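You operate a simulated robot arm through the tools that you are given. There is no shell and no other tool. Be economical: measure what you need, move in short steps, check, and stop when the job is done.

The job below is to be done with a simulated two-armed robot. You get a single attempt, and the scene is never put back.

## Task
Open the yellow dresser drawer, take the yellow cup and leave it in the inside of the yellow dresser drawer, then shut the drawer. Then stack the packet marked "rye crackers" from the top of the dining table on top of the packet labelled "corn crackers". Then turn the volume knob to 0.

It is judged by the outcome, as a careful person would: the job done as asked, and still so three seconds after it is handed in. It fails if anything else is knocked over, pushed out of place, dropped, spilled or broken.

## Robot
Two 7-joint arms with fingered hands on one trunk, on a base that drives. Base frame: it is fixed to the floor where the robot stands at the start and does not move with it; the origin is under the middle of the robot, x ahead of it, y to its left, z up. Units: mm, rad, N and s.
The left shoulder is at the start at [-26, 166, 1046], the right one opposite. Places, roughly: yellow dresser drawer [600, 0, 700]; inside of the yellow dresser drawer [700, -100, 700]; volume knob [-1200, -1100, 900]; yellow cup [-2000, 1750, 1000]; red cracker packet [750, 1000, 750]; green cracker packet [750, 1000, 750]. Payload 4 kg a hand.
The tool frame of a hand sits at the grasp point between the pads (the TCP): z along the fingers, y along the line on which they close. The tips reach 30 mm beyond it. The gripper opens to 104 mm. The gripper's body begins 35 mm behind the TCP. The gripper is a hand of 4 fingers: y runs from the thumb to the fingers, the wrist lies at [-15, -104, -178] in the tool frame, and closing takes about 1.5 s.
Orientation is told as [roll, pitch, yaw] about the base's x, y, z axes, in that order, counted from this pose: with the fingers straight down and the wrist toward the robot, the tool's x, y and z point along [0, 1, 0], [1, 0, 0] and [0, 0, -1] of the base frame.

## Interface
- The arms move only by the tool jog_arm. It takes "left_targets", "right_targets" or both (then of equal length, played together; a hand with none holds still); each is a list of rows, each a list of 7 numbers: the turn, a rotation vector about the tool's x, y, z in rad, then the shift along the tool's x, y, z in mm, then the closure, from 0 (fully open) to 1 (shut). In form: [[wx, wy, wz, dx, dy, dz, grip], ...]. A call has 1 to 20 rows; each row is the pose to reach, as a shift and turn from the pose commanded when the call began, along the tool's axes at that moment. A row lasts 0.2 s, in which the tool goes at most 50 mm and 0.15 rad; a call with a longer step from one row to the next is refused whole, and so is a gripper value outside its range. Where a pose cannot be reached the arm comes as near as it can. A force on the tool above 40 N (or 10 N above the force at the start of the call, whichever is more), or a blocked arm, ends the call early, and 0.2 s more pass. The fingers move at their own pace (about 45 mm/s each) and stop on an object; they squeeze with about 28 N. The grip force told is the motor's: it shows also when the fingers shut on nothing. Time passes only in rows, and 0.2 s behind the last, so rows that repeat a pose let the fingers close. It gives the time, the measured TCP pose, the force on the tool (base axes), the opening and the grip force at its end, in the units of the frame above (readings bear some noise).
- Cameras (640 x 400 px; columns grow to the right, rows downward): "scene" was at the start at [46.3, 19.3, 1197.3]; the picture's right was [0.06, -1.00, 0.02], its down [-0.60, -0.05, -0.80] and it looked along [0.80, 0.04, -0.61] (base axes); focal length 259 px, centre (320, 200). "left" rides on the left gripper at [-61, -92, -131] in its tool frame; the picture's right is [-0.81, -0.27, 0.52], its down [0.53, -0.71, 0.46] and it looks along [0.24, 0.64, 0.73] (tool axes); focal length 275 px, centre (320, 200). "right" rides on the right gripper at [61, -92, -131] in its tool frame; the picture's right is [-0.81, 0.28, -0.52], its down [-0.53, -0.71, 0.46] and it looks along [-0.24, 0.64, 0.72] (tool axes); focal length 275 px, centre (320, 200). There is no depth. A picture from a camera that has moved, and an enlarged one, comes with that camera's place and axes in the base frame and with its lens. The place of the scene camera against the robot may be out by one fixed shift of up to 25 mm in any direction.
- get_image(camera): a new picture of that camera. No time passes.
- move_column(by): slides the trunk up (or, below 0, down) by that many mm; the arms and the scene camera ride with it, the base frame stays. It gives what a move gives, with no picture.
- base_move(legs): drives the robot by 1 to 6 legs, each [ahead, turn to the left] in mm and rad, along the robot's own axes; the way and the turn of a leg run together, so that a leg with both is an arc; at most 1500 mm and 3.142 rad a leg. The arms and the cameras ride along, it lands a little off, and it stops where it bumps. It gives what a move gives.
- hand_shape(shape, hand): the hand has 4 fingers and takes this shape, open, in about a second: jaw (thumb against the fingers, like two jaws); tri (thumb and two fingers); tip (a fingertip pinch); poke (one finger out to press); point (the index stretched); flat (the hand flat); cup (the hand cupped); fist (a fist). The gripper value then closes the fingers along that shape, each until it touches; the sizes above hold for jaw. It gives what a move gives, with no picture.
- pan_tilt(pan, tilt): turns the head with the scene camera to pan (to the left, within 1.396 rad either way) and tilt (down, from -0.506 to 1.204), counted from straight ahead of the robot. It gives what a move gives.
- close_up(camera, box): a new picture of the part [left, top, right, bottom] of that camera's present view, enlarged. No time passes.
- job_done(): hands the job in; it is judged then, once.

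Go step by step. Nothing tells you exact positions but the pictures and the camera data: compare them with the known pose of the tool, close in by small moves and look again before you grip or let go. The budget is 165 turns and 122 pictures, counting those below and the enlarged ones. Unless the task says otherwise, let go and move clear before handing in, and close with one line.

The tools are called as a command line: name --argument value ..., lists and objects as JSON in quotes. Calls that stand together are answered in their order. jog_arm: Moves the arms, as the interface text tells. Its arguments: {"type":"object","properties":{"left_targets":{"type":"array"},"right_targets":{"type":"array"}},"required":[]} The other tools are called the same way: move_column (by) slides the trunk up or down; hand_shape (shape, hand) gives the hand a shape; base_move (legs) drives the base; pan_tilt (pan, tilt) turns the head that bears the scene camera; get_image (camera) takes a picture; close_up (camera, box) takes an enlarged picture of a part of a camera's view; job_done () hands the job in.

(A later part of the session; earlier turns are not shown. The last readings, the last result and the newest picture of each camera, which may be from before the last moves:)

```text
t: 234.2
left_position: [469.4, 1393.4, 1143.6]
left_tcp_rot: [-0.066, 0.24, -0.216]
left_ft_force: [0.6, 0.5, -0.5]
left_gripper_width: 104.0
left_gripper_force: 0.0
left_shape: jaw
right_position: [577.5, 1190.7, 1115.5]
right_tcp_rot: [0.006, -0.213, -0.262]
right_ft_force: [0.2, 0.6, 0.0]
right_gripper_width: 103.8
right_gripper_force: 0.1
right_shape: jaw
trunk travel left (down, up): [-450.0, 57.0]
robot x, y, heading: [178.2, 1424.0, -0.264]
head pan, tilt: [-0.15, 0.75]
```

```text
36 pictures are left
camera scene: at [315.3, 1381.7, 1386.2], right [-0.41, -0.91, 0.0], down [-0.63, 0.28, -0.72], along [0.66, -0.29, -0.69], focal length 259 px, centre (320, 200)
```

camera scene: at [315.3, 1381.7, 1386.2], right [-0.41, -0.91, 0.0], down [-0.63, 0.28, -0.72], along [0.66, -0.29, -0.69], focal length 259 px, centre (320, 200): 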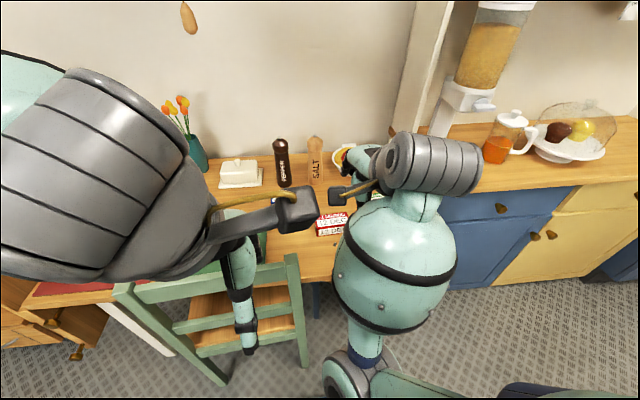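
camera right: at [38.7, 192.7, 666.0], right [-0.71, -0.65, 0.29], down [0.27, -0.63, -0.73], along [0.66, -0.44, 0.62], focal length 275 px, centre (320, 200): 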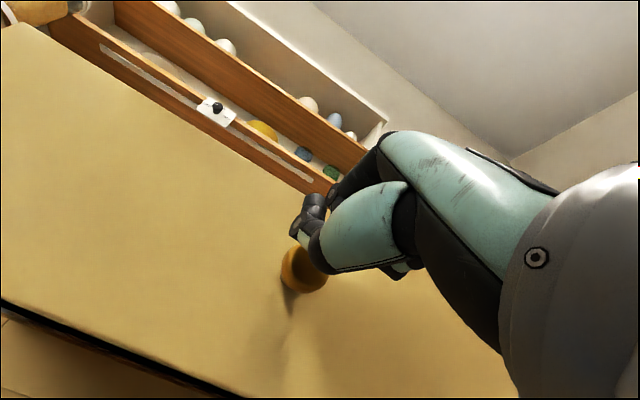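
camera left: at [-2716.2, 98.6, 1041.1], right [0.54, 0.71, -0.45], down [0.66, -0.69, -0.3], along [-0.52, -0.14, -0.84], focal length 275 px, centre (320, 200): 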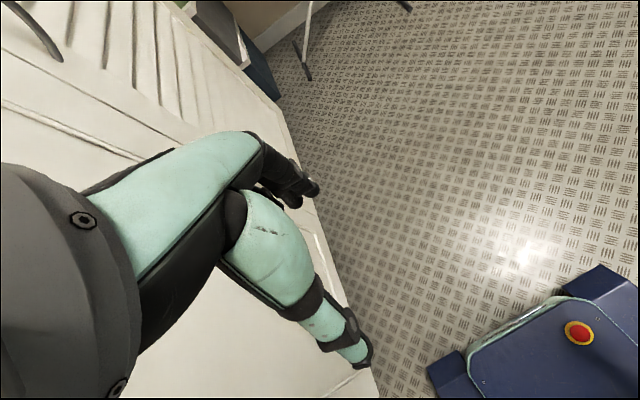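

I'll level the right hand and move it above the red packet, staying high.

jog_arm --right_targets '[[0.04, 0, 0, 0, 35, 18, 0], [0.08, 0, 0, 0, 70, 36, 0], [0.12, 0, 0, -1, 105, 54, 0], [0.16, 0, 0, -2, 140, 72, 0], [0.2, 0, 0, -3, 175, 90, 0], [0.21, 0, 0, -4, 213, 107, 0], [0.21, 0, 0, -4, 213, 107, 0]]'

get_image --camera "right"

```text
t: 235.8
left_position: [470.4, 1393.1, 1143.2]
left_tcp_rot: [-0.068, 0.239, -0.217]
left_ft_force: [-0.7, -0.4, -0.7]
left_gripper_width: 104.1
left_gripper_force: 0.1
left_shape: jaw
right_position: [797.9, 1131.0, 1053.0]
right_tcp_rot: [0.006, 0.011, -0.257]
right_ft_force: [-0.4, -0.1, 1.1]
right_gripper_width: 103.9
right_gripper_force: 0.0
right_shape: jaw
trunk travel left (down, up): [-450.0, 57.0]
robot x, y, heading: [180.2, 1428.1, -0.267]
head pan, tilt: [-0.15, 0.75]
```

```text
35 pictures are left
camera right: at [725.8, 1213.5, 1183.5], right [0.06, -0.86, 0.51], down [-0.83, -0.33, -0.45], along [0.55, -0.39, -0.73], focal length 275 px, centre (320, 200)
```

right: 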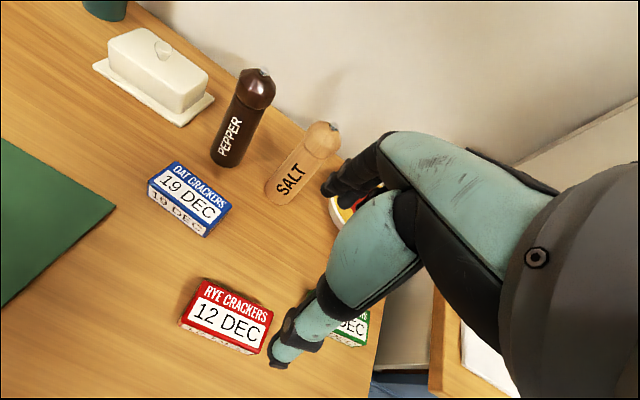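

The view is clear: the red packet's centre is [795, 1121] with its long side across, so the jaws close over its depth. I'll centre on it and descend part of the way.

jog_arm --right_targets '[[0, 0, -0.04, -10, 0, 20, 0], [0, 0, -0.04, -10, 0, 50, 0], [0, 0, -0.04, -10, 0, 80, 0], [0, 0, -0.04, -10, 0, 110, 0], [0, 0, -0.04, -10, 0, 140, 0], [0, 0, -0.04, -10, 0, 170, 0], [0, 0, -0.04, -10, 0, 200, 0], [0, 0, -0.04, -10, 0, 200, 0]]'

get_image --camera "right"

get_image --camera "scene"

```text
t: 237.6
left_position: [468.9, 1393.0, 1143.0]
left_tcp_rot: [-0.068, 0.239, -0.218]
left_ft_force: [0.3, 0.6, 1.3]
left_gripper_width: 104.4
left_gripper_force: 0.0
left_shape: jaw
right_position: [792.5, 1123.1, 850.9]
right_tcp_rot: [0.004, 0.011, -0.218]
right_ft_force: [-0.6, -0.5, 1.0]
right_gripper_width: 103.9
right_gripper_force: 0.0
right_shape: jaw
trunk travel left (down, up): [-450.0, 57.0]
robot x, y, heading: [182.5, 1420.3, -0.265]
head pan, tilt: [-0.15, 0.75]
```

```text
34 pictures are left
camera right: at [717.5, 1201.8, 981.4], right [0.1, -0.85, 0.51], down [-0.82, -0.36, -0.45], along [0.57, -0.37, -0.73], focal length 275 px, centre (320, 200)
```

right: 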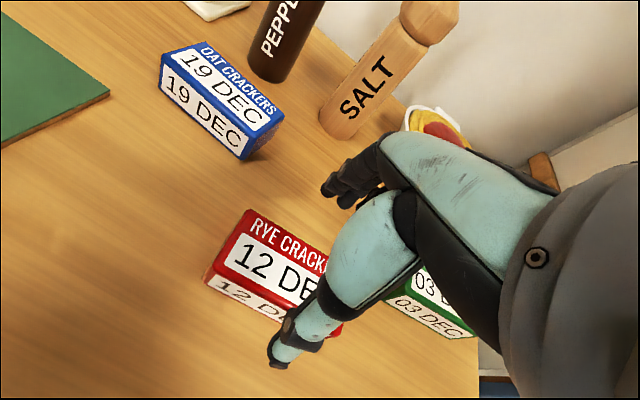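

```text
33 pictures are left
camera scene: at [315.8, 1383.1, 1386.2], right [-0.41, -0.91, 0.0], down [-0.63, 0.28, -0.72], along [0.66, -0.29, -0.69], focal length 259 px, centre (320, 200)
```

scene: 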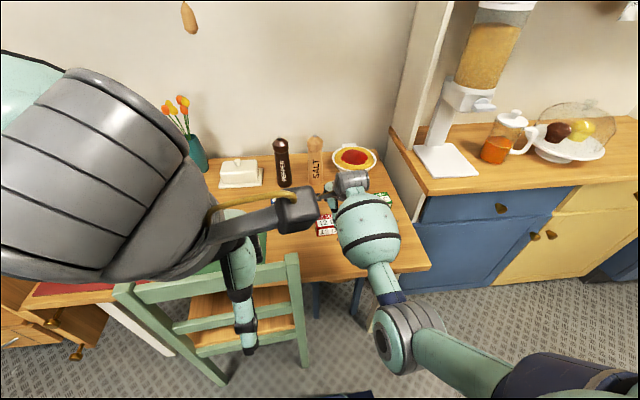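

The top of the red packet is at z ≈ 785 and the table at about 745. I'll go down to grip height.

jog_arm --right_targets '[[0, 0, 0, 0, 2, 20, 0], [0, 0, 0, 0, 2, 40, 0], [0, 0, 0, 0, 2, 55, 0], [0, 0, 0, 0, 2, 63, 0], [0, 0, 0, 0, 2, 67, 0], [0, 0, 0, 0, 2, 67, 0]]'

get_image --camera "right"

```text
t: 239.0
left_position: [469.0, 1393.5, 1143.3]
left_tcp_rot: [-0.069, 0.24, -0.219]
left_ft_force: [0.5, 0.8, -0.4]
left_gripper_width: 103.9
left_gripper_force: 0.1
left_shape: jaw
right_position: [794.2, 1122.8, 783.1]
right_tcp_rot: [0.005, 0.009, -0.218]
right_ft_force: [-0.5, 0.1, 0.6]
right_gripper_width: 103.8
right_gripper_force: 0.2
right_shape: jaw
trunk travel left (down, up): [-450.0, 57.0]
robot x, y, heading: [181.2, 1423.5, -0.263]
head pan, tilt: [-0.15, 0.75]
```

```text
32 pictures are left
camera right: at [719.1, 1202.0, 914.6], right [0.1, -0.85, 0.51], down [-0.82, -0.36, -0.45], along [0.57, -0.37, -0.73], focal length 275 px, centre (320, 200)
```

right: 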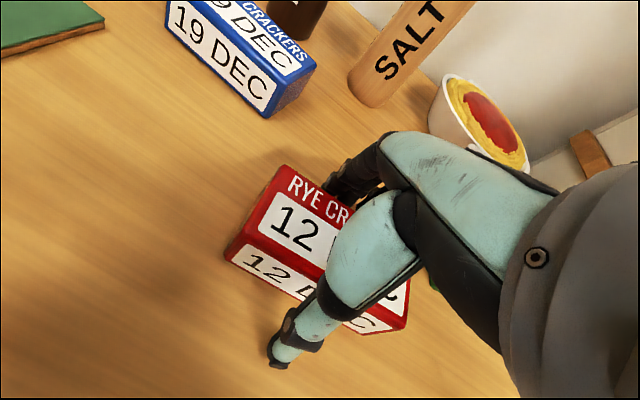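

The fingers are behind the packet and the thumb in front. Closing, then lifting.

jog_arm --right_targets '[[0, 0, 0, 0, 0, 0, 0.3], [0, 0, 0, 0, 0, 0, 0.5], [0, 0, 0, 0, 0, 0, 0.7], [0, 0, 0, 0, 0, 0, 1], [0, 0, 0, 0, 0, 0, 1], [0, 0, 0, 0, 0, 0, 1], [0, 0, 0, 0, 0, 0, 1], [0, 0, 0, 0, 0, 0, 1]]'

jog_arm --right_targets '[[0, 0, 0, 0, 0, -8, 1], [0, 0, 0, 0, 0, -24, 1], [0, 0, 0, 0, 0, -44, 1], [0, 0, 0, 0, 0, -64, 1], [0, 0, 0, 0, 0, -84, 1], [0, 0, 0, 0, 0, -105, 1], [0, 0, 0, 0, 0, -125, 1], [0, 0, 0, 0, 0, -125, 1]]'

get_image --camera "right"

```text
t: 240.8
left_position: [469.1, 1392.3, 1142.2]
left_tcp_rot: [-0.066, 0.239, -0.219]
left_ft_force: [0.2, 0.3, -1.2]
left_gripper_width: 103.9
left_gripper_force: 0.0
left_shape: jaw
right_position: [794.2, 1122.0, 782.9]
right_tcp_rot: [0.006, 0.01, -0.218]
right_ft_force: [-1.1, 1.0, -0.6]
right_gripper_width: 49.8
right_gripper_force: 28.3
right_shape: jaw
trunk travel left (down, up): [-450.0, 57.0]
robot x, y, heading: [180.8, 1424.3, -0.272]
head pan, tilt: [-0.15, 0.75]
```

```text
t: 242.6
left_position: [469.8, 1393.2, 1143.6]
left_tcp_rot: [-0.069, 0.239, -0.219]
left_ft_force: [-0.7, -0.9, -1.5]
left_gripper_width: 104.1
left_gripper_force: 0.1
left_shape: jaw
right_position: [793.5, 1122.4, 908.3]
right_tcp_rot: [0.005, 0.01, -0.217]
right_ft_force: [0.3, -0.6, -1.9]
right_gripper_width: 49.8
right_gripper_force: 27.5
right_shape: jaw
trunk travel left (down, up): [-450.0, 57.0]
robot x, y, heading: [184.4, 1427.1, -0.265]
head pan, tilt: [-0.15, 0.75]
```

```text
31 pictures are left
camera right: at [719.5, 1201.3, 1040.2], right [0.1, -0.85, 0.51], down [-0.82, -0.36, -0.45], along [0.57, -0.37, -0.73], focal length 275 px, centre (320, 200)
```

right: 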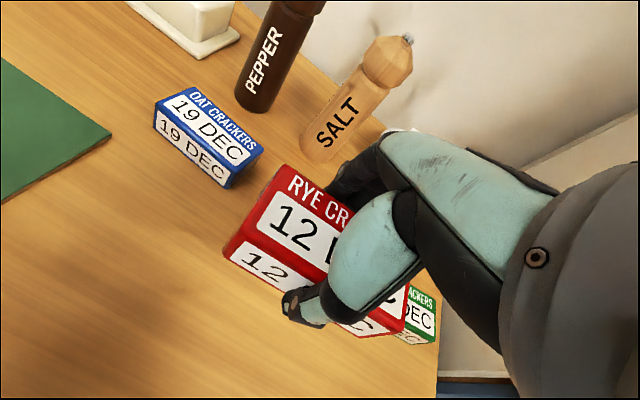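

The red packet is held level. I'll shift right and slightly back so the wrist camera can see the green packet clearly.

jog_arm --right_targets '[[0, 0, 0, -31, -7, -5, 1], [0, 0, 0, -62, -14, -10, 1], [0, 0, 0, -94, -21, -15, 1], [0, 0, 0, -125, -28, -20, 1], [0, 0, 0, -156, -35, -20, 1], [0, 0, 0, -187, -43, -20, 1], [0, 0, 0, -187, -43, -20, 1]]'

get_image --camera "right"

```text
t: 244.2
left_position: [468.8, 1394.2, 1143.6]
left_tcp_rot: [-0.067, 0.239, -0.217]
left_ft_force: [1.1, 0.7, -0.2]
left_gripper_width: 104.1
left_gripper_force: 0.1
left_shape: jaw
right_position: [712.5, 947.6, 928.0]
right_tcp_rot: [0.003, 0.01, -0.218]
right_ft_force: [-0.8, 0.1, -1.9]
right_gripper_width: 50.1
right_gripper_force: 28.1
right_shape: jaw
trunk travel left (down, up): [-450.0, 57.0]
robot x, y, heading: [183.7, 1425.9, -0.263]
head pan, tilt: [-0.15, 0.75]
```

```text
30 pictures are left
camera right: at [637.5, 1027.6, 1060.4], right [0.1, -0.85, 0.51], down [-0.82, -0.36, -0.45], along [0.57, -0.37, -0.73], focal length 275 px, centre (320, 200)
```

right: 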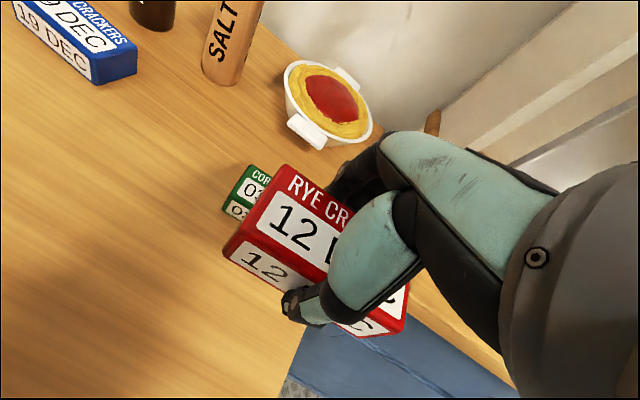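

Only the green packet's left end shows, but it fixes its centre at about [821, 946] with the same orientation. I'll move over it and lower to just above.

jog_arm --right_targets '[[0, 0, 0, 5, 21, 0, 1], [0, 0, 0, 10, 42, 0, 1], [0, 0, 0, 16, 63, 0, 1], [0, 0, 0, 21, 84, 0, 1], [0, 0, 0, 26, 105, 0, 1], [0, 0, 0, 26, 105, 20, 1], [0, 0, 0, 26, 105, 45, 1], [0, 0, 0, 26, 105, 70, 1], [0, 0, 0, 26, 105, 85, 1], [0, 0, 0, 26, 105, 85, 1]]'

get_image --camera "right"

close_up --camera "scene" --box '[300, 140, 460, 240]'

```text
t: 246.4
left_position: [470.0, 1392.8, 1143.5]
left_tcp_rot: [-0.067, 0.24, -0.218]
left_ft_force: [0.8, -0.8, -0.8]
left_gripper_width: 104.0
left_gripper_force: 0.0
left_shape: jaw
right_position: [823.5, 949.9, 841.6]
right_tcp_rot: [0.002, 0.012, -0.219]
right_ft_force: [-0.5, -0.3, -1.4]
right_gripper_width: 50.0
right_gripper_force: 28.3
right_shape: jaw
trunk travel left (down, up): [-450.0, 57.0]
robot x, y, heading: [181.4, 1425.1, -0.266]
head pan, tilt: [-0.15, 0.75]
```

```text
29 pictures are left
camera right: at [747.4, 1029.8, 972.8], right [0.1, -0.85, 0.51], down [-0.82, -0.36, -0.45], along [0.57, -0.37, -0.73], focal length 275 px, centre (320, 200)
```

right: 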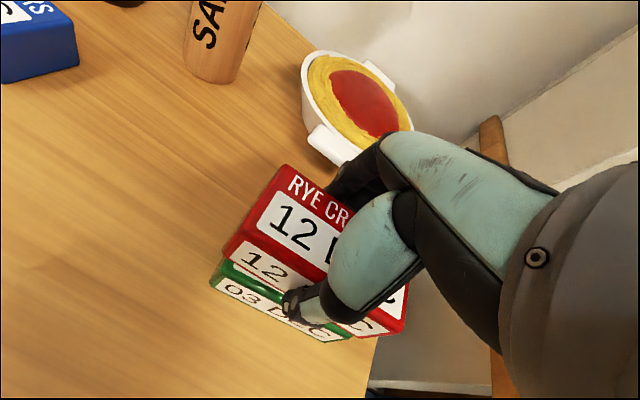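

```text
4.00 times, centred on (380, 190) of scene
camera zoom: at [316.2, 1382.7, 1386.1], right [-0.41, -0.91, 0.0], down [-0.63, 0.28, -0.72], along [0.66, -0.29, -0.69], focal length 1037 px, centre (80, 240)
```

zoom: 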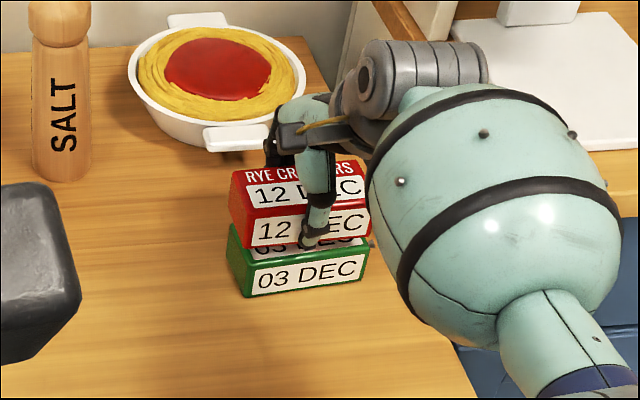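

The red packet hovers squarely over the green one, about 18 mm above it. Lowering slowly.

jog_arm --right_targets '[[0, 0, 0, 0, 0, 4, 1], [0, 0, 0, 0, 0, 8, 1], [0, 0, 0, 0, 0, 11, 1], [0, 0, 0, 0, 0, 13, 1], [0, 0, 0, 0, 0, 15, 1], [0, 0, 0, 0, 0, 15, 1]]'

close_up --camera "scene" --box '[330, 160, 426, 220]'

```text
t: 247.6
left_position: [461.2, 1390.9, 1149.4]
left_tcp_rot: [-0.071, 0.239, -0.191]
left_ft_force: [0.6, -0.2, 0.3]
left_gripper_width: 104.3
left_gripper_force: 0.0
left_shape: jaw
right_position: [814.2, 951.7, 834.7]
right_tcp_rot: [0.004, 0.002, -0.217]
right_ft_force: [-0.1, -0.9, -2.0]
right_gripper_width: 49.4
right_gripper_force: 27.9
right_shape: jaw
trunk travel left (down, up): [-450.0, 57.0]
robot x, y, heading: [179.7, 1425.3, -0.265]
head pan, tilt: [-0.15, 0.75]
stopped in row 5 (right hand): the arm was blocked; the commanded pose is now the measured one
```

```text
6.67 times, centred on (378, 190) of scene
camera zoom: at [315.3, 1382.0, 1386.2], right [-0.41, -0.91, 0.0], down [-0.63, 0.28, -0.72], along [0.66, -0.29, -0.69], focal length 1729 px, centre (-67, 267)
```

zoom: 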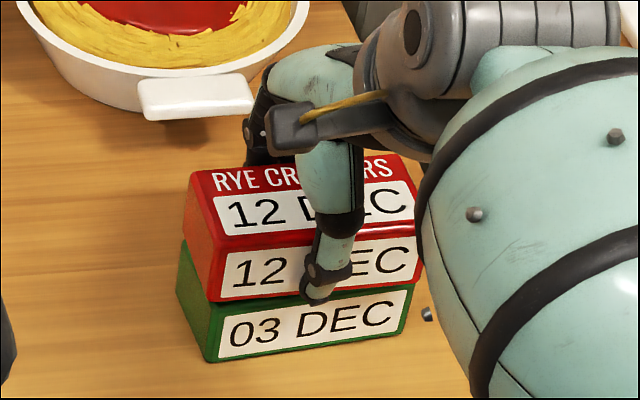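

The arm was blocked before contact. I'll check what the elbow or forearm is touching.

get_image --camera "scene"

get_image --camera "left"

```text
26 pictures are left
camera scene: at [315.3, 1382.0, 1386.2], right [-0.41, -0.91, 0.0], down [-0.63, 0.28, -0.72], along [0.66, -0.29, -0.69], focal length 259 px, centre (320, 200)
```

scene: 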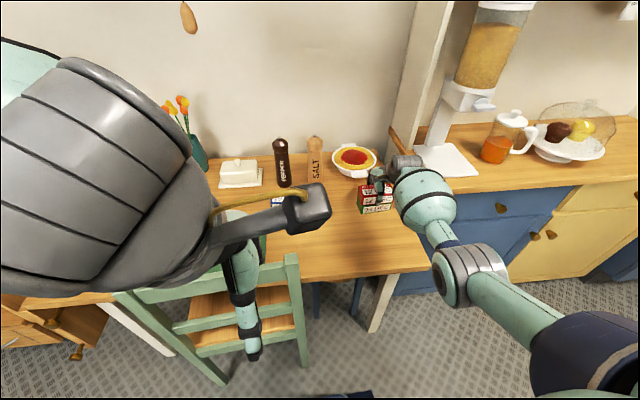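

```text
25 pictures are left
camera left: at [394.7, 1352.0, 1302.3], right [-0.53, -0.76, -0.38], down [-0.7, 0.64, -0.31], along [0.48, 0.1, -0.87], focal length 275 px, centre (320, 200)
```

left: 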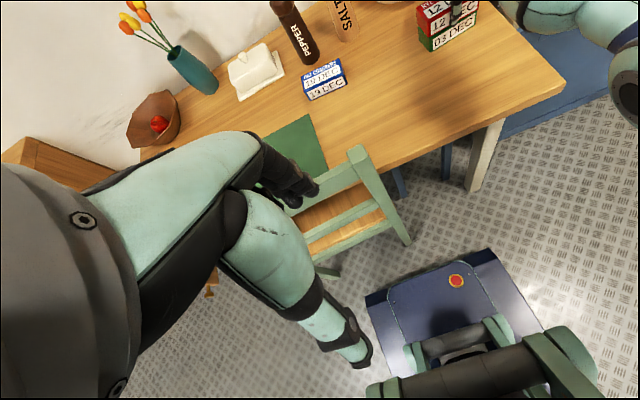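

No obstacle near the arm; it most likely just touched the green packet, after which the body rocked back about 9 mm. I'll re-centre and lower more gently.

jog_arm --right_targets '[[0, 0, 0, 0, 3, -3, 1], [0, 0, 0, -1, 7, -3, 1], [0, 0, 0, -1, 9, 0, 1], [0, 0, 0, -1, 9, 3, 1], [0, 0, 0, -1, 9, 5, 1], [0, 0, 0, -1, 9, 5, 1]]'

close_up --camera "scene" --box '[330, 160, 426, 220]'

```text
t: 248.9
left_position: [453.0, 1388.7, 1154.3]
left_tcp_rot: [-0.08, 0.243, -0.17]
left_ft_force: [-0.2, -0.2, 0.2]
left_gripper_width: 104.1
left_gripper_force: 0.1
left_shape: jaw
right_position: [815.8, 948.9, 837.8]
right_tcp_rot: [0.003, -0.01, -0.216]
right_ft_force: [-0.2, -0.6, -1.5]
right_gripper_width: 49.6
right_gripper_force: 28.5
right_shape: jaw
trunk travel left (down, up): [-450.0, 57.0]
robot x, y, heading: [184.2, 1424.6, -0.267]
head pan, tilt: [-0.15, 0.75]
stopped in row 6 (right hand): the arm was blocked; the commanded pose is now the measured one
```

```text
6.67 times, centred on (378, 190) of scene
camera zoom: at [315.0, 1381.9, 1386.2], right [-0.41, -0.91, 0.0], down [-0.63, 0.28, -0.72], along [0.66, -0.29, -0.69], focal length 1729 px, centre (-67, 267)
```

zoom: 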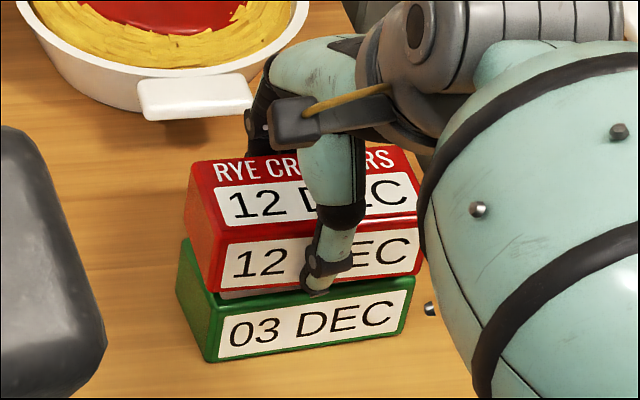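

Red is aligned over green with only a few mm of gap, so the "block" was the packets meeting. I'll lower in tiny steps without any forward shift.

jog_arm --right_targets '[[0, 0, 0, 0, 0, 1, 1], [0, 0, 0, 0, 0, 2, 1], [0, 0, 0, 0, 0, 3, 1], [0, 0, 0, 0, 0, 4, 1], [0, 0, 0, 0, 0, 4, 1]]'

get_image --camera "right"

```text
t: 250.1
left_position: [452.6, 1389.9, 1154.1]
left_tcp_rot: [-0.078, 0.245, -0.168]
left_ft_force: [0.1, 0.1, -0.3]
left_gripper_width: 103.9
left_gripper_force: 0.1
left_shape: jaw
right_position: [817.9, 950.0, 834.5]
right_tcp_rot: [0.002, -0.014, -0.217]
right_ft_force: [0.0, 0.4, -2.7]
right_gripper_width: 49.5
right_gripper_force: 28.0
right_shape: jaw
trunk travel left (down, up): [-450.0, 57.0]
robot x, y, heading: [182.0, 1425.3, -0.263]
head pan, tilt: [-0.15, 0.75]
```

```text
23 pictures are left
camera right: at [739.4, 1030.4, 963.9], right [0.09, -0.85, 0.52], down [-0.8, -0.37, -0.47], along [0.59, -0.38, -0.72], focal length 275 px, centre (320, 200)
```

right: 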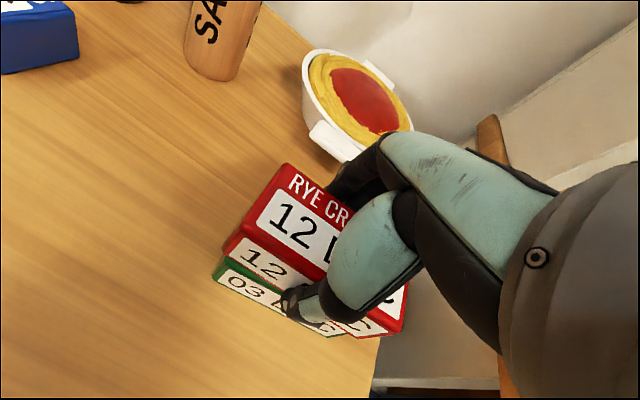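

jog_arm --right_targets '[[0, 0, 0, 0, 0, 1, 1], [0, 0, 0, 0, 0, 2, 1], [0, 0, 0, 0, 0, 3, 1], [0, 0, 0, 0, 0, 4, 1], [0, 0, 0, 0, 0, 5, 1], [0, 0, 0, 0, 0, 5, 1]]'

close_up --camera "scene" --box '[330, 160, 426, 220]'

```text
t: 251.5
left_position: [453.2, 1389.4, 1153.6]
left_tcp_rot: [-0.081, 0.244, -0.169]
left_ft_force: [0.1, 0.3, -0.5]
left_gripper_width: 103.9
left_gripper_force: 0.1
left_shape: jaw
right_position: [819.7, 948.9, 828.9]
right_tcp_rot: [0.001, -0.013, -0.218]
right_ft_force: [-0.4, 0.1, -1.4]
right_gripper_width: 49.5
right_gripper_force: 27.8
right_shape: jaw
trunk travel left (down, up): [-450.0, 57.0]
robot x, y, heading: [182.4, 1425.3, -0.27]
head pan, tilt: [-0.15, 0.75]
```

```text
6.67 times, centred on (378, 190) of scene
camera zoom: at [316.2, 1382.6, 1386.1], right [-0.41, -0.91, 0.0], down [-0.63, 0.28, -0.72], along [0.66, -0.29, -0.69], focal length 1729 px, centre (-67, 267)
```

zoom: 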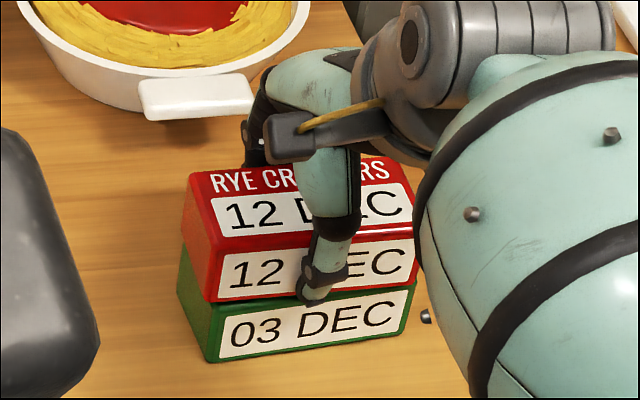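

jog_arm --right_targets '[[0, 0, 0, 0, 0, 1, 1], [0, 0, 0, 0, 0, 2, 1], [0, 0, 0, 0, 0, 3, 1], [0, 0, 0, 0, 0, 4, 1], [0, 0, 0, 0, 0, 5, 1], [0, 0, 0, 0, 0, 5, 1]]'

```text
t: 252.9
left_position: [453.6, 1390.1, 1154.1]
left_tcp_rot: [-0.08, 0.242, -0.169]
left_ft_force: [0.7, 0.2, 0.4]
left_gripper_width: 103.7
left_gripper_force: 0.0
left_shape: jaw
right_position: [818.9, 949.7, 825.5]
right_tcp_rot: [0.002, -0.017, -0.215]
right_ft_force: [0.4, -0.9, 2.9]
right_gripper_width: 49.3
right_gripper_force: 27.9
right_shape: jaw
trunk travel left (down, up): [-450.0, 57.0]
robot x, y, heading: [181.0, 1423.7, -0.27]
head pan, tilt: [-0.15, 0.75]
```

Contact (+3 N upward). Releasing gently, then checking.

jog_arm --right_targets '[[0, 0, 0, 0, 0, 0, 0.5], [0, 0, 0, 0, 0, 0, 0.4], [0, 0, 0, 0, 0, 0, 0.3], [0, 0, 0, 0, 0, 0, 0.15], [0, 0, 0, 0, 0, 0, 0], [0, 0, 0, 0, 0, 0, 0], [0, 0, 0, 0, 0, 0, 0]]'

close_up --camera "scene" --box '[330, 160, 426, 220]'

```text
t: 254.5
left_position: [452.2, 1390.5, 1153.6]
left_tcp_rot: [-0.08, 0.243, -0.166]
left_ft_force: [0.0, 0.7, 1.0]
left_gripper_width: 103.7
left_gripper_force: 0.0
left_shape: jaw
right_position: [818.8, 952.2, 824.5]
right_tcp_rot: [0.001, -0.014, -0.216]
right_ft_force: [0.2, 0.7, 1.4]
right_gripper_width: 103.7
right_gripper_force: 0.1
right_shape: jaw
trunk travel left (down, up): [-450.0, 57.0]
robot x, y, heading: [178.3, 1424.0, -0.266]
head pan, tilt: [-0.15, 0.75]
```

```text
6.67 times, centred on (378, 190) of scene
camera zoom: at [315.9, 1382.8, 1386.1], right [-0.41, -0.91, 0.0], down [-0.63, 0.28, -0.72], along [0.66, -0.29, -0.69], focal length 1729 px, centre (-67, 267)
```

zoom: 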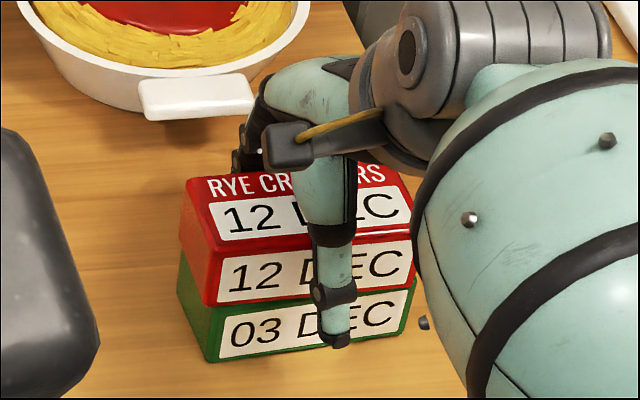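

The packets are stacked squarely. I'll lift the hand straight up and draw back.

jog_arm --right_targets '[[0, 0, 0, 0, 0, -6, 0], [0, 0, 0, 0, 0, -20, 0], [0, 0, 0, 0, 0, -45, 0], [0, 0, 0, 0, 0, -75, 0], [0, 0, 0, 0, 0, -110, 0], [0, 0, 0, 0, 0, -145, 0], [0, 0, 0, 0, 0, -180, 0], [0, 0, 0, 0, 0, -220, 0], [0, 0, 0, 0, 0, -260, 0], [0, 0, 0, 0, 0, -260, 0]]'

jog_arm --right_targets '[[0, 0, 0, 0, -30, 0, 0], [0, 0, 0, 0, -65, 0, 0], [0, 0, 0, 10, -100, 0, 0], [0, 0, 0, 20, -140, 0, 0], [0, 0, 0, 30, -180, 0, 0], [0, 0, 0, 50, -220, 0, 0], [0, 0, 0, 70, -260, 0, 0], [0, 0, 0, 70, -260, 0, 0]]'

get_image --camera "scene"

```text
t: 256.7
left_position: [451.9, 1389.7, 1154.4]
left_tcp_rot: [-0.078, 0.246, -0.167]
left_ft_force: [0.8, 0.5, -0.3]
left_gripper_width: 103.5
left_gripper_force: 0.1
left_shape: jaw
right_position: [812.7, 950.4, 1085.0]
right_tcp_rot: [0.004, -0.015, -0.217]
right_ft_force: [0.7, 0.2, 0.1]
right_gripper_width: 103.6
right_gripper_force: 0.0
right_shape: jaw
trunk travel left (down, up): [-450.0, 57.0]
robot x, y, heading: [181.9, 1424.5, -0.265]
head pan, tilt: [-0.15, 0.75]
```

```text
t: 258.5
left_position: [454.1, 1391.6, 1154.7]
left_tcp_rot: [-0.079, 0.245, -0.169]
left_ft_force: [0.7, 0.2, -0.6]
left_gripper_width: 103.7
left_gripper_force: 0.1
left_shape: jaw
right_position: [573.5, 1075.6, 1081.9]
right_tcp_rot: [0.002, -0.013, -0.219]
right_ft_force: [1.3, 0.2, -0.1]
right_gripper_width: 103.5
right_gripper_force: 0.0
right_shape: jaw
trunk travel left (down, up): [-450.0, 57.0]
robot x, y, heading: [182.3, 1424.7, -0.269]
head pan, tilt: [-0.15, 0.75]
```

```text
20 pictures are left
camera scene: at [316.5, 1383.2, 1386.1], right [-0.41, -0.91, 0.0], down [-0.63, 0.28, -0.72], along [0.66, -0.29, -0.69], focal length 259 px, centre (320, 200)
```

scene: 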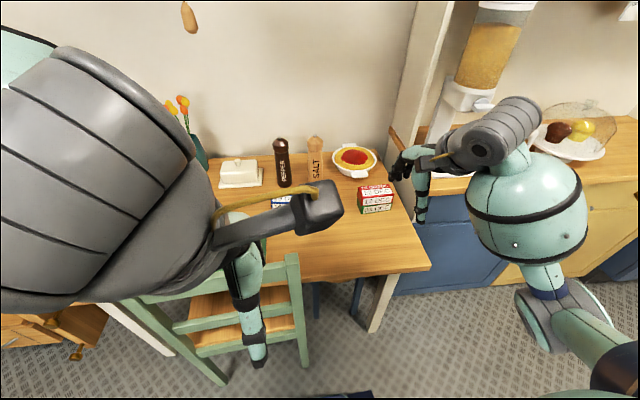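

The stack stands well. Next is the volume knob: I recall a red radio on the shoe rack near [-1250, -1050], so I'll drive there with my hands kept high.

base_move --legs '[[-300, 0], [0, -1.69], [1500, 0], [414, 0], [0, 0.1]]'

pan_tilt --pan -0.1 --tilt 0.55

get_image --camera "scene"

```text
t: 274.4
left_position: [-869.6, -554.4, 1155.7]
left_tcp_rot: [-0.055, 0.238, -1.771]
left_ft_force: [0.2, 0.3, 0.8]
left_gripper_width: 103.8
left_gripper_force: 0.1
left_shape: jaw
right_position: [-1184.7, -668.5, 1082.2]
right_tcp_rot: [0.001, -0.016, -1.805]
right_ft_force: [0.2, 0.6, 0.0]
right_gripper_width: 103.5
right_gripper_force: 0.1
right_shape: jaw
trunk travel left (down, up): [-450.0, 57.0]
robot x, y, heading: [-830.6, -282.7, -1.855]
head pan, tilt: [-0.15, 0.75]
```

```text
t: 275.1
left_position: [-869.7, -544.8, 1159.3]
left_tcp_rot: [-0.057, 0.234, -1.76]
left_ft_force: [0.8, -0.7, 0.1]
left_gripper_width: 103.9
left_gripper_force: 0.0
left_shape: jaw
right_position: [-1179.0, -658.2, 1088.5]
right_tcp_rot: [0.007, -0.038, -1.802]
right_ft_force: [0.2, -0.4, -0.3]
right_gripper_width: 104.2
right_gripper_force: 0.0
right_shape: jaw
trunk travel left (down, up): [-450.0, 57.0]
robot x, y, heading: [-828.3, -282.5, -1.851]
head pan, tilt: [-0.099, 0.55]
```

```text
19 pictures are left
camera scene: at [-866.1, -410.9, 1403.4], right [-0.93, 0.37, 0.0], down [0.2, 0.5, -0.85], along [-0.32, -0.78, -0.53], focal length 259 px, centre (320, 200)
```

scene: 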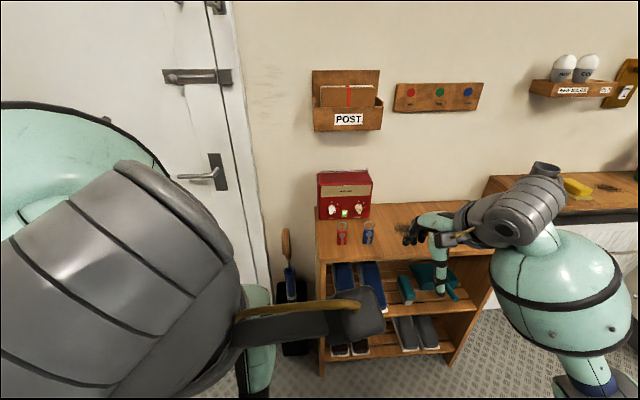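

There's the red radio with two knobs. I'll zoom in.

close_up --camera "scene" --box '[305, 163, 385, 213]'

close_up --camera "scene" --box '[313, 196, 377, 236]'

```text
8.00 times, centred on (345, 188) of scene
camera zoom: at [-866.1, -410.9, 1403.4], right [-0.93, 0.37, 0.0], down [0.2, 0.5, -0.85], along [-0.32, -0.78, -0.53], focal length 2075 px, centre (120, 296)
```

zoom: 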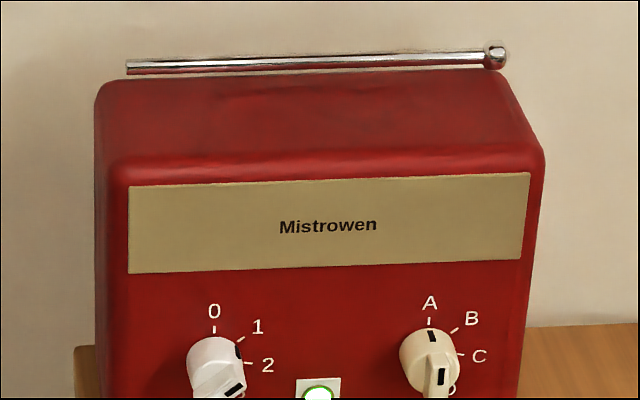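

```text
10.00 times, centred on (345, 216) of scene
camera zoom: at [-866.1, -410.9, 1403.4], right [-0.93, 0.37, 0.0], down [0.2, 0.5, -0.85], along [-0.32, -0.78, -0.53], focal length 2593 px, centre (70, 40)
```

zoom: 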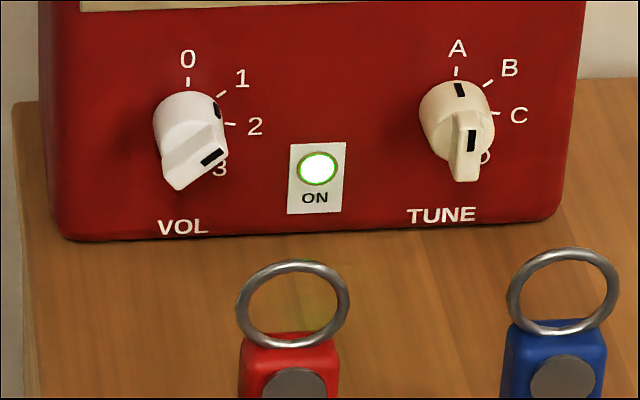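

The VOL knob points at 1, so it must turn a step counter-clockwise to 0. I'll drive closer and set the right hand slanting down and forward with the fingers closing sideways, so squeezing turns the ridge vertical at 0.

base_move --legs '[[250, 0]]'

jog_arm --right_targets '[[-0.051, -0.051, -0.124, 7, 5, 5, 0], [-0.102, -0.102, -0.247, 15, 10, 10, 0], [-0.154, -0.154, -0.371, 22, 15, 15, 0], [-0.205, -0.205, -0.494, 30, 20, 20, 0], [-0.256, -0.256, -0.618, 37, 25, 25, 0], [-0.307, -0.307, -0.742, 45, 30, 30, 0], [-0.358, -0.358, -0.865, 52, 35, 35, 0], [-0.409, -0.409, -0.989, 60, 40, 40, 0], [-0.461, -0.461, -1.112, 67, 45, 45, 0], [-0.512, -0.512, -1.236, 75, 50, 50, 0], [-0.563, -0.563, -1.359, 82, 55, 55, 0], [-0.614, -0.614, -1.483, 90, 60, 60, 0], [-0.614, -0.614, -1.483, 90, 60, 60, 0]]'

get_image --camera "scene"

get_image --camera "right"

```text
t: 276.9
left_position: [-938.3, -785.7, 1160.2]
left_tcp_rot: [-0.058, 0.23, -1.758]
left_ft_force: [0.5, 0.5, -0.7]
left_gripper_width: 103.6
left_gripper_force: 0.0
left_shape: jaw
right_position: [-1251.8, -899.7, 1090.0]
right_tcp_rot: [0.005, -0.038, -1.801]
right_ft_force: [-0.7, -0.3, -0.7]
right_gripper_width: 104.0
right_gripper_force: 0.0
right_shape: jaw
trunk travel left (down, up): [-450.0, 57.0]
robot x, y, heading: [-898.4, -523.2, -1.857]
head pan, tilt: [-0.099, 0.55]
```

```text
t: 279.7
left_position: [-939.1, -777.2, 1165.8]
left_tcp_rot: [-0.062, 0.229, -1.738]
left_ft_force: [-0.1, -0.8, 0.2]
left_gripper_width: 104.0
left_gripper_force: 0.1
left_shape: jaw
right_position: [-1174.3, -970.1, 1036.8]
right_tcp_rot: [-0.835, -0.004, -0.227]
right_ft_force: [0.2, -0.6, 0.2]
right_gripper_width: 104.0
right_gripper_force: 0.0
right_shape: jaw
trunk travel left (down, up): [-450.0, 57.0]
robot x, y, heading: [-900.7, -526.0, -1.856]
head pan, tilt: [-0.099, 0.55]
```

```text
16 pictures are left
camera scene: at [-936.7, -652.1, 1403.5], right [-0.93, 0.37, 0.0], down [0.2, 0.5, -0.85], along [-0.32, -0.78, -0.53], focal length 259 px, centre (320, 200)
```

scene: 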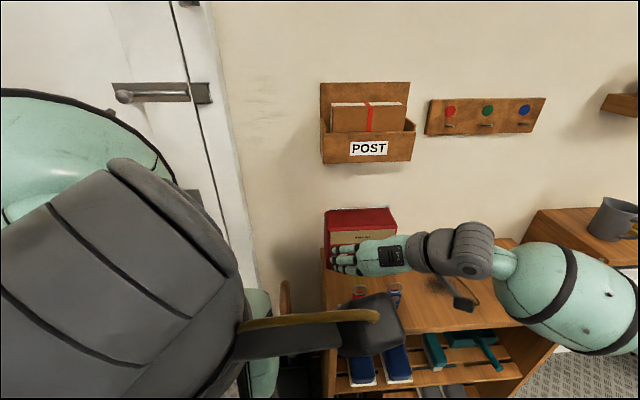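

```text
15 pictures are left
camera right: at [-1232.6, -814.4, 1079.1], right [0.23, -0.22, 0.95], down [-0.85, -0.52, 0.09], along [0.47, -0.83, -0.3], focal length 275 px, centre (320, 200)
```

right: 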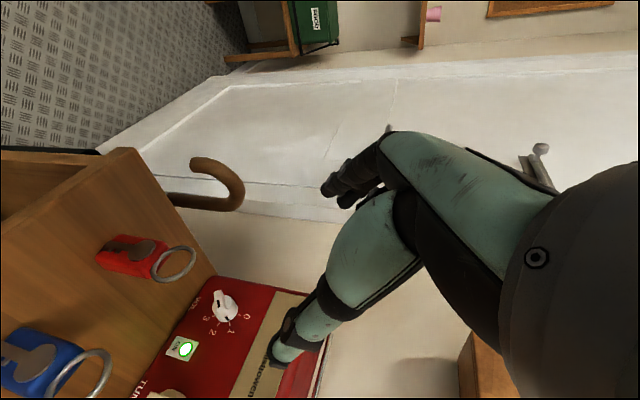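

The wrist camera sees the VOL knob well. I'll switch to a fingertip pinch, flatten the approach angle a little and move nearer, stopping well short.

hand_shape --shape "tip" --hand "right"

jog_arm --right_targets '[[0.01, -0.075, 0.01, 8, -1, 24, 0], [0.02, -0.15, 0.02, 16, -1, 48, 0], [0.03, -0.225, 0.03, 24, -2, 70, 0], [0.043, -0.3, 0.039, 32, -3, 90, 0], [0.043, -0.3, 0.039, 32, -3, 90, 0], [0.043, -0.3, 0.039, 32, -3, 90, 0]]'

get_image --camera "right"

```text
t: 280.6
left_position: [-940.4, -777.5, 1164.6]
left_tcp_rot: [-0.062, 0.232, -1.737]
left_ft_force: [0.2, 0.3, 0.6]
left_gripper_width: 104.1
left_gripper_force: 0.1
left_shape: jaw
right_position: [-1174.1, -971.7, 1036.8]
right_tcp_rot: [-0.832, -0.003, -0.229]
right_ft_force: [0.8, -1.2, 0.4]
right_gripper_width: 104.0
right_gripper_force: 0.1
right_shape: tip
trunk travel left (down, up): [-450.0, 57.0]
robot x, y, heading: [-901.1, -522.3, -1.858]
head pan, tilt: [-0.099, 0.55]
```

```text
t: 282.0
left_position: [-940.3, -777.5, 1165.5]
left_tcp_rot: [-0.062, 0.23, -1.739]
left_ft_force: [-0.6, -0.1, 0.2]
left_gripper_width: 104.2
left_gripper_force: 0.0
left_shape: jaw
right_position: [-1186.5, -1013.9, 952.5]
right_tcp_rot: [-1.134, -0.011, -0.286]
right_ft_force: [-1.2, -0.2, 0.3]
right_gripper_width: 103.9
right_gripper_force: 0.1
right_shape: tip
trunk travel left (down, up): [-450.0, 57.0]
robot x, y, heading: [-904.0, -527.4, -1.857]
head pan, tilt: [-0.099, 0.55]
```

```text
14 pictures are left
camera right: at [-1234.6, -849.1, 950.9], right [0.29, 0.05, 0.96], down [-0.87, -0.41, 0.28], along [0.4, -0.91, -0.08], focal length 275 px, centre (320, 200)
```

right: 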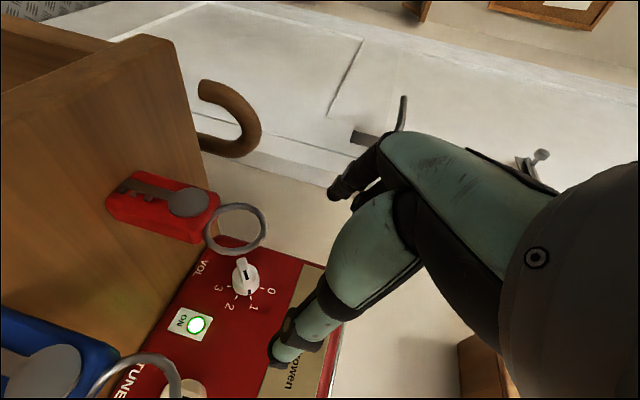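

The key fob's ring stands upright in front at about [-1197, -1011] with its top near z 912, so a steeper approach is safer. Triangulation puts the knob at [-1211, -1133, 880]. I'll tilt back to 45° and go to 60 mm from it.

jog_arm --right_targets '[[0, 0.12, 0, 0, 3, 5, 0], [0, 0.24, 0, -2, 6, 20, 0], [0, 0.35, 0, -4, 9, 40, 0], [0, 0.35, 0, -6, 9, 60, 0], [0, 0.35, 0, -6, 9, 84, 0], [0, 0.35, 0, -6, 9, 84, 0]]'

get_image --camera "right"

```text
t: 283.4
left_position: [-939.4, -777.9, 1163.9]
left_tcp_rot: [-0.06, 0.231, -1.74]
left_ft_force: [-1.0, -0.5, 0.3]
left_gripper_width: 103.7
left_gripper_force: 0.2
left_shape: jaw
right_position: [-1200.2, -1091.7, 922.9]
right_tcp_rot: [-0.783, -0.013, -0.287]
right_ft_force: [0.3, 0.7, -0.7]
right_gripper_width: 104.0
right_gripper_force: 0.0
right_shape: tip
trunk travel left (down, up): [-450.0, 57.0]
robot x, y, heading: [-899.1, -523.8, -1.858]
head pan, tilt: [-0.099, 0.55]
```

```text
13 pictures are left
camera right: at [-1251.0, -935.4, 970.8], right [0.19, -0.27, 0.94], down [-0.88, -0.47, 0.04], along [0.43, -0.84, -0.33], focal length 275 px, centre (320, 200)
```

right: 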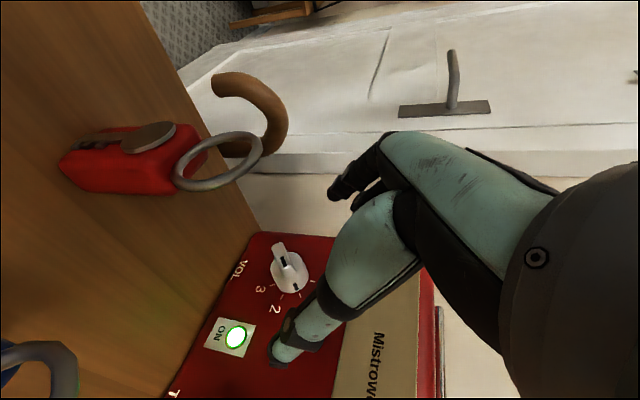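

The aim line passes right through the knob. I'll move in 34 mm along it.

jog_arm --right_targets '[[0, 0, 0, 0, 0, 8, 0], [0, 0, 0, 0, 0, 16, 0.1], [0, 0, 0, 0, 0, 24, 0.2], [0, 0, 0, 0, 0, 30, 0.3], [0, 0, 0, 0, 0, 34, 0.3], [0, 0, 0, 0, 0, 34, 0.3]]'

get_image --camera "right"

```text
t: 284.8
left_position: [-940.5, -777.5, 1165.0]
left_tcp_rot: [-0.062, 0.23, -1.739]
left_ft_force: [0.2, 0.6, -0.2]
left_gripper_width: 103.8
left_gripper_force: 0.1
left_shape: jaw
right_position: [-1207.5, -1117.0, 897.7]
right_tcp_rot: [-0.784, -0.013, -0.286]
right_ft_force: [0.1, 0.8, -0.1]
right_gripper_width: 72.8
right_gripper_force: 0.0
right_shape: tip
trunk travel left (down, up): [-450.0, 57.0]
robot x, y, heading: [-901.1, -528.9, -1.859]
head pan, tilt: [-0.099, 0.55]
```

```text
12 pictures are left
camera right: at [-1257.5, -959.0, 946.3], right [0.19, -0.28, 0.94], down [-0.88, -0.47, 0.04], along [0.43, -0.84, -0.33], focal length 275 px, centre (320, 200)
```

right: 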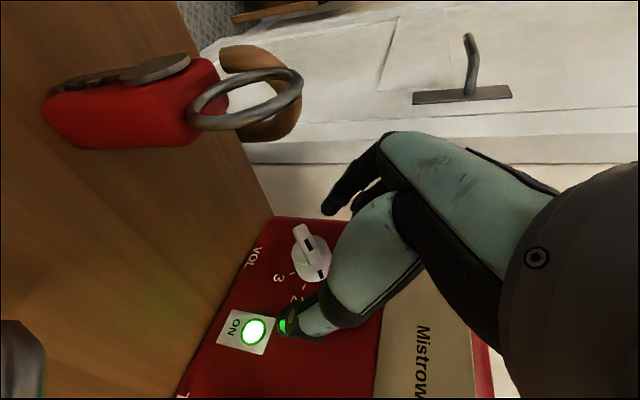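

The knob sits right where the fingertips meet. Closing gently on the ridge.

jog_arm --right_targets '[[0, 0, 0, 0, 0, 0, 0.5], [0, 0, 0, 0, 0, 0, 0.65], [0, 0, 0, 0, 0, 0, 0.8], [0, 0, 0, 0, 0, 0, 0.9], [0, 0, 0, 0, 0, 0, 1], [0, 0, 0, 0, 0, 0, 1], [0, 0, 0, 0, 0, 0, 1], [0, 0, 0, 0, 0, 0, 1]]'

get_image --camera "right"

```text
t: 286.6
left_position: [-939.7, -776.4, 1165.8]
left_tcp_rot: [-0.06, 0.232, -1.737]
left_ft_force: [0.0, 0.4, -0.3]
left_gripper_width: 103.9
left_gripper_force: 0.1
left_shape: jaw
right_position: [-1207.0, -1116.4, 899.3]
right_tcp_rot: [-0.782, -0.012, -0.287]
right_ft_force: [-3.1, 1.9, 0.0]
right_gripper_width: 17.6
right_gripper_force: 28.1
right_shape: tip
trunk travel left (down, up): [-450.0, 57.0]
robot x, y, heading: [-899.6, -526.8, -1.858]
head pan, tilt: [-0.099, 0.55]
```

```text
11 pictures are left
camera right: at [-1258.0, -958.9, 946.2], right [0.19, -0.28, 0.94], down [-0.88, -0.47, 0.04], along [0.43, -0.84, -0.33], focal length 275 px, centre (320, 200)
```

right: 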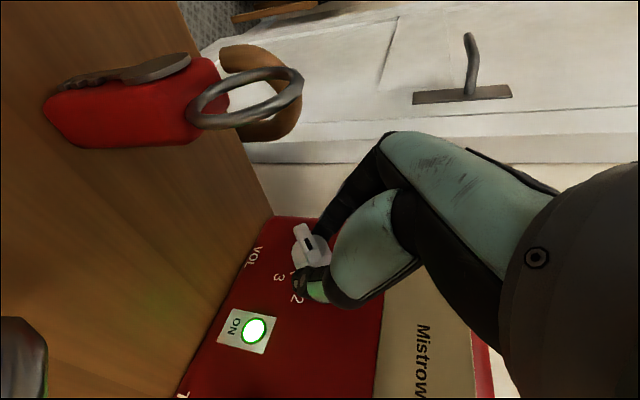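

close_up --camera "right" --box '[240, 190, 400, 290]'

```text
4.00 times, centred on (320, 240) of right
camera zoom: at [-1258.0, -958.9, 946.2], right [0.19, -0.28, 0.94], down [-0.88, -0.47, 0.04], along [0.43, -0.84, -0.33], focal length 1101 px, centre (320, 40)
```

zoom: 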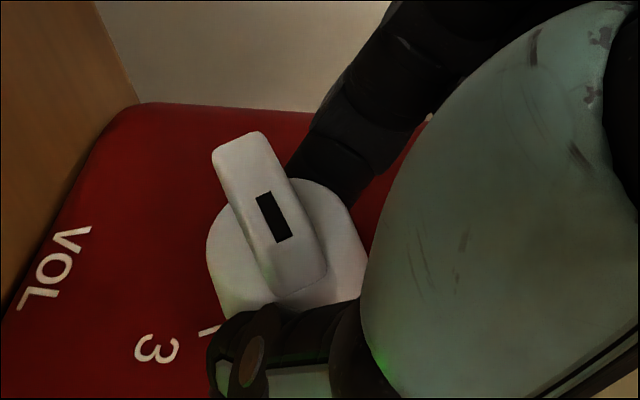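

The fingertips grip the knob's body firmly (17.6 mm). I'll rotate the hand 45° counter-clockwise about the knob's axis, keeping the grip point in place.

jog_arm --right_targets '[[0.092, 0, -0.092, 0.1, 2.2, 0.1, 1], [0.184, 0, -0.184, 0.4, 4.4, 0.4, 1], [0.276, 0, -0.276, 0.9, 6.5, 0.9, 1], [0.368, 0, -0.368, 1.6, 8.4, 1.6, 1], [0.46, 0, -0.46, 2.4, 10.3, 2.4, 1], [0.555, 0, -0.555, 3.5, 12, 3.5, 1], [0.555, 0, -0.555, 3.5, 12, 3.5, 1]]'

close_up --camera "right" --box '[240, 190, 400, 290]'

```text
t: 288.2
left_position: [-941.4, -778.6, 1164.6]
left_tcp_rot: [-0.06, 0.231, -1.74]
left_ft_force: [0.5, 0.3, 0.0]
left_gripper_width: 104.0
left_gripper_force: 0.1
left_shape: jaw
right_position: [-1197.9, -1119.1, 892.7]
right_tcp_rot: [-0.78, 0.774, -0.284]
right_ft_force: [-6.7, -3.1, -4.1]
right_gripper_width: 17.4
right_gripper_force: 28.1
right_shape: tip
trunk travel left (down, up): [-450.0, 57.0]
robot x, y, heading: [-903.0, -522.2, -1.859]
head pan, tilt: [-0.099, 0.55]
```

```text
4.00 times, centred on (320, 240) of right
camera zoom: at [-1188.4, -979.2, 992.2], right [0.76, -0.44, 0.48], down [-0.65, -0.54, 0.54], along [0.02, -0.72, -0.7], focal length 1101 px, centre (320, 40)
```

zoom: 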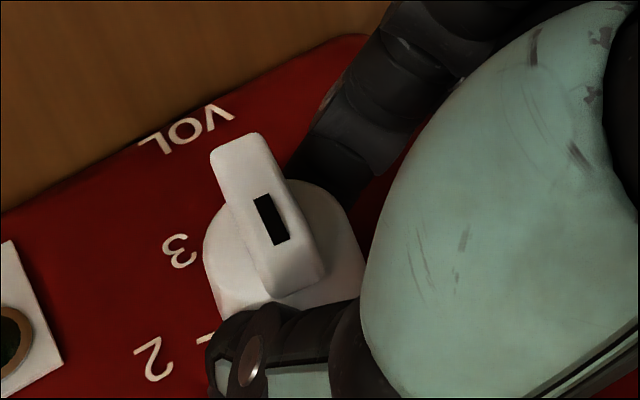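

The knob turned along with the hand. I'll open just a little and back straight out along the approach line, then check.

jog_arm --right_targets '[[0, 0, 0, 0, 0, 0, 0.75], [0, 0, 0, 0, 0, 0, 0.68], [0, 0, 0, 0, 0, 0, 0.66], [0, 0, 0, 0, 0, 0, 0.66], [0, 0, 0, 0, 0, -8, 0.66], [0, 0, 0, 0, 0, -18, 0.66], [0, 0, 0, 0, 0, -30, 0.66], [0, 0, 0, 0, 0, -45, 0.66], [0, 0, 0, 0, 0, -65, 0.66], [0, 0, 0, 0, 0, -90, 0.66], [0, 0, 0, 0, 0, -120, 0.66], [0, 0, 0, 0, 0, -150, 0.66], [0, 0, 0, 0, 0, -150, 0.66]]'

get_image --camera "right"

```text
t: 291.0
left_position: [-940.8, -777.3, 1166.4]
left_tcp_rot: [-0.06, 0.23, -1.74]
left_ft_force: [0.1, 0.0, 0.3]
left_gripper_width: 104.0
left_gripper_force: 0.1
left_shape: jaw
right_position: [-1094.7, -1037.5, 969.2]
right_tcp_rot: [-0.781, 0.771, -0.285]
right_ft_force: [-0.4, -0.1, 0.8]
right_gripper_width: 35.0
right_gripper_force: 0.0
right_shape: tip
trunk travel left (down, up): [-450.0, 57.0]
robot x, y, heading: [-903.1, -523.5, -1.852]
head pan, tilt: [-0.099, 0.55]
```

```text
8 pictures are left
camera right: at [-1086.1, -897.6, 1069.4], right [0.76, -0.44, 0.48], down [-0.65, -0.54, 0.53], along [0.02, -0.72, -0.7], focal length 275 px, centre (320, 200)
```

right: 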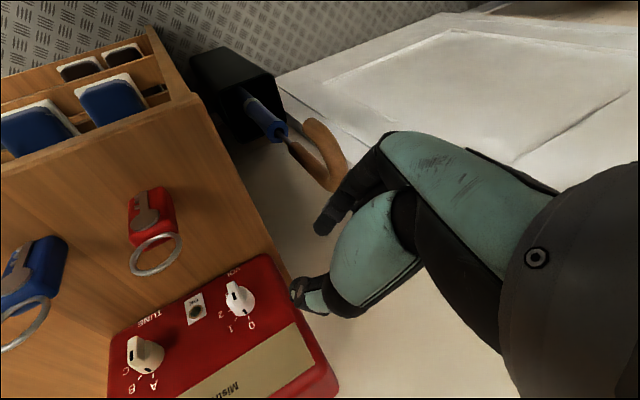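

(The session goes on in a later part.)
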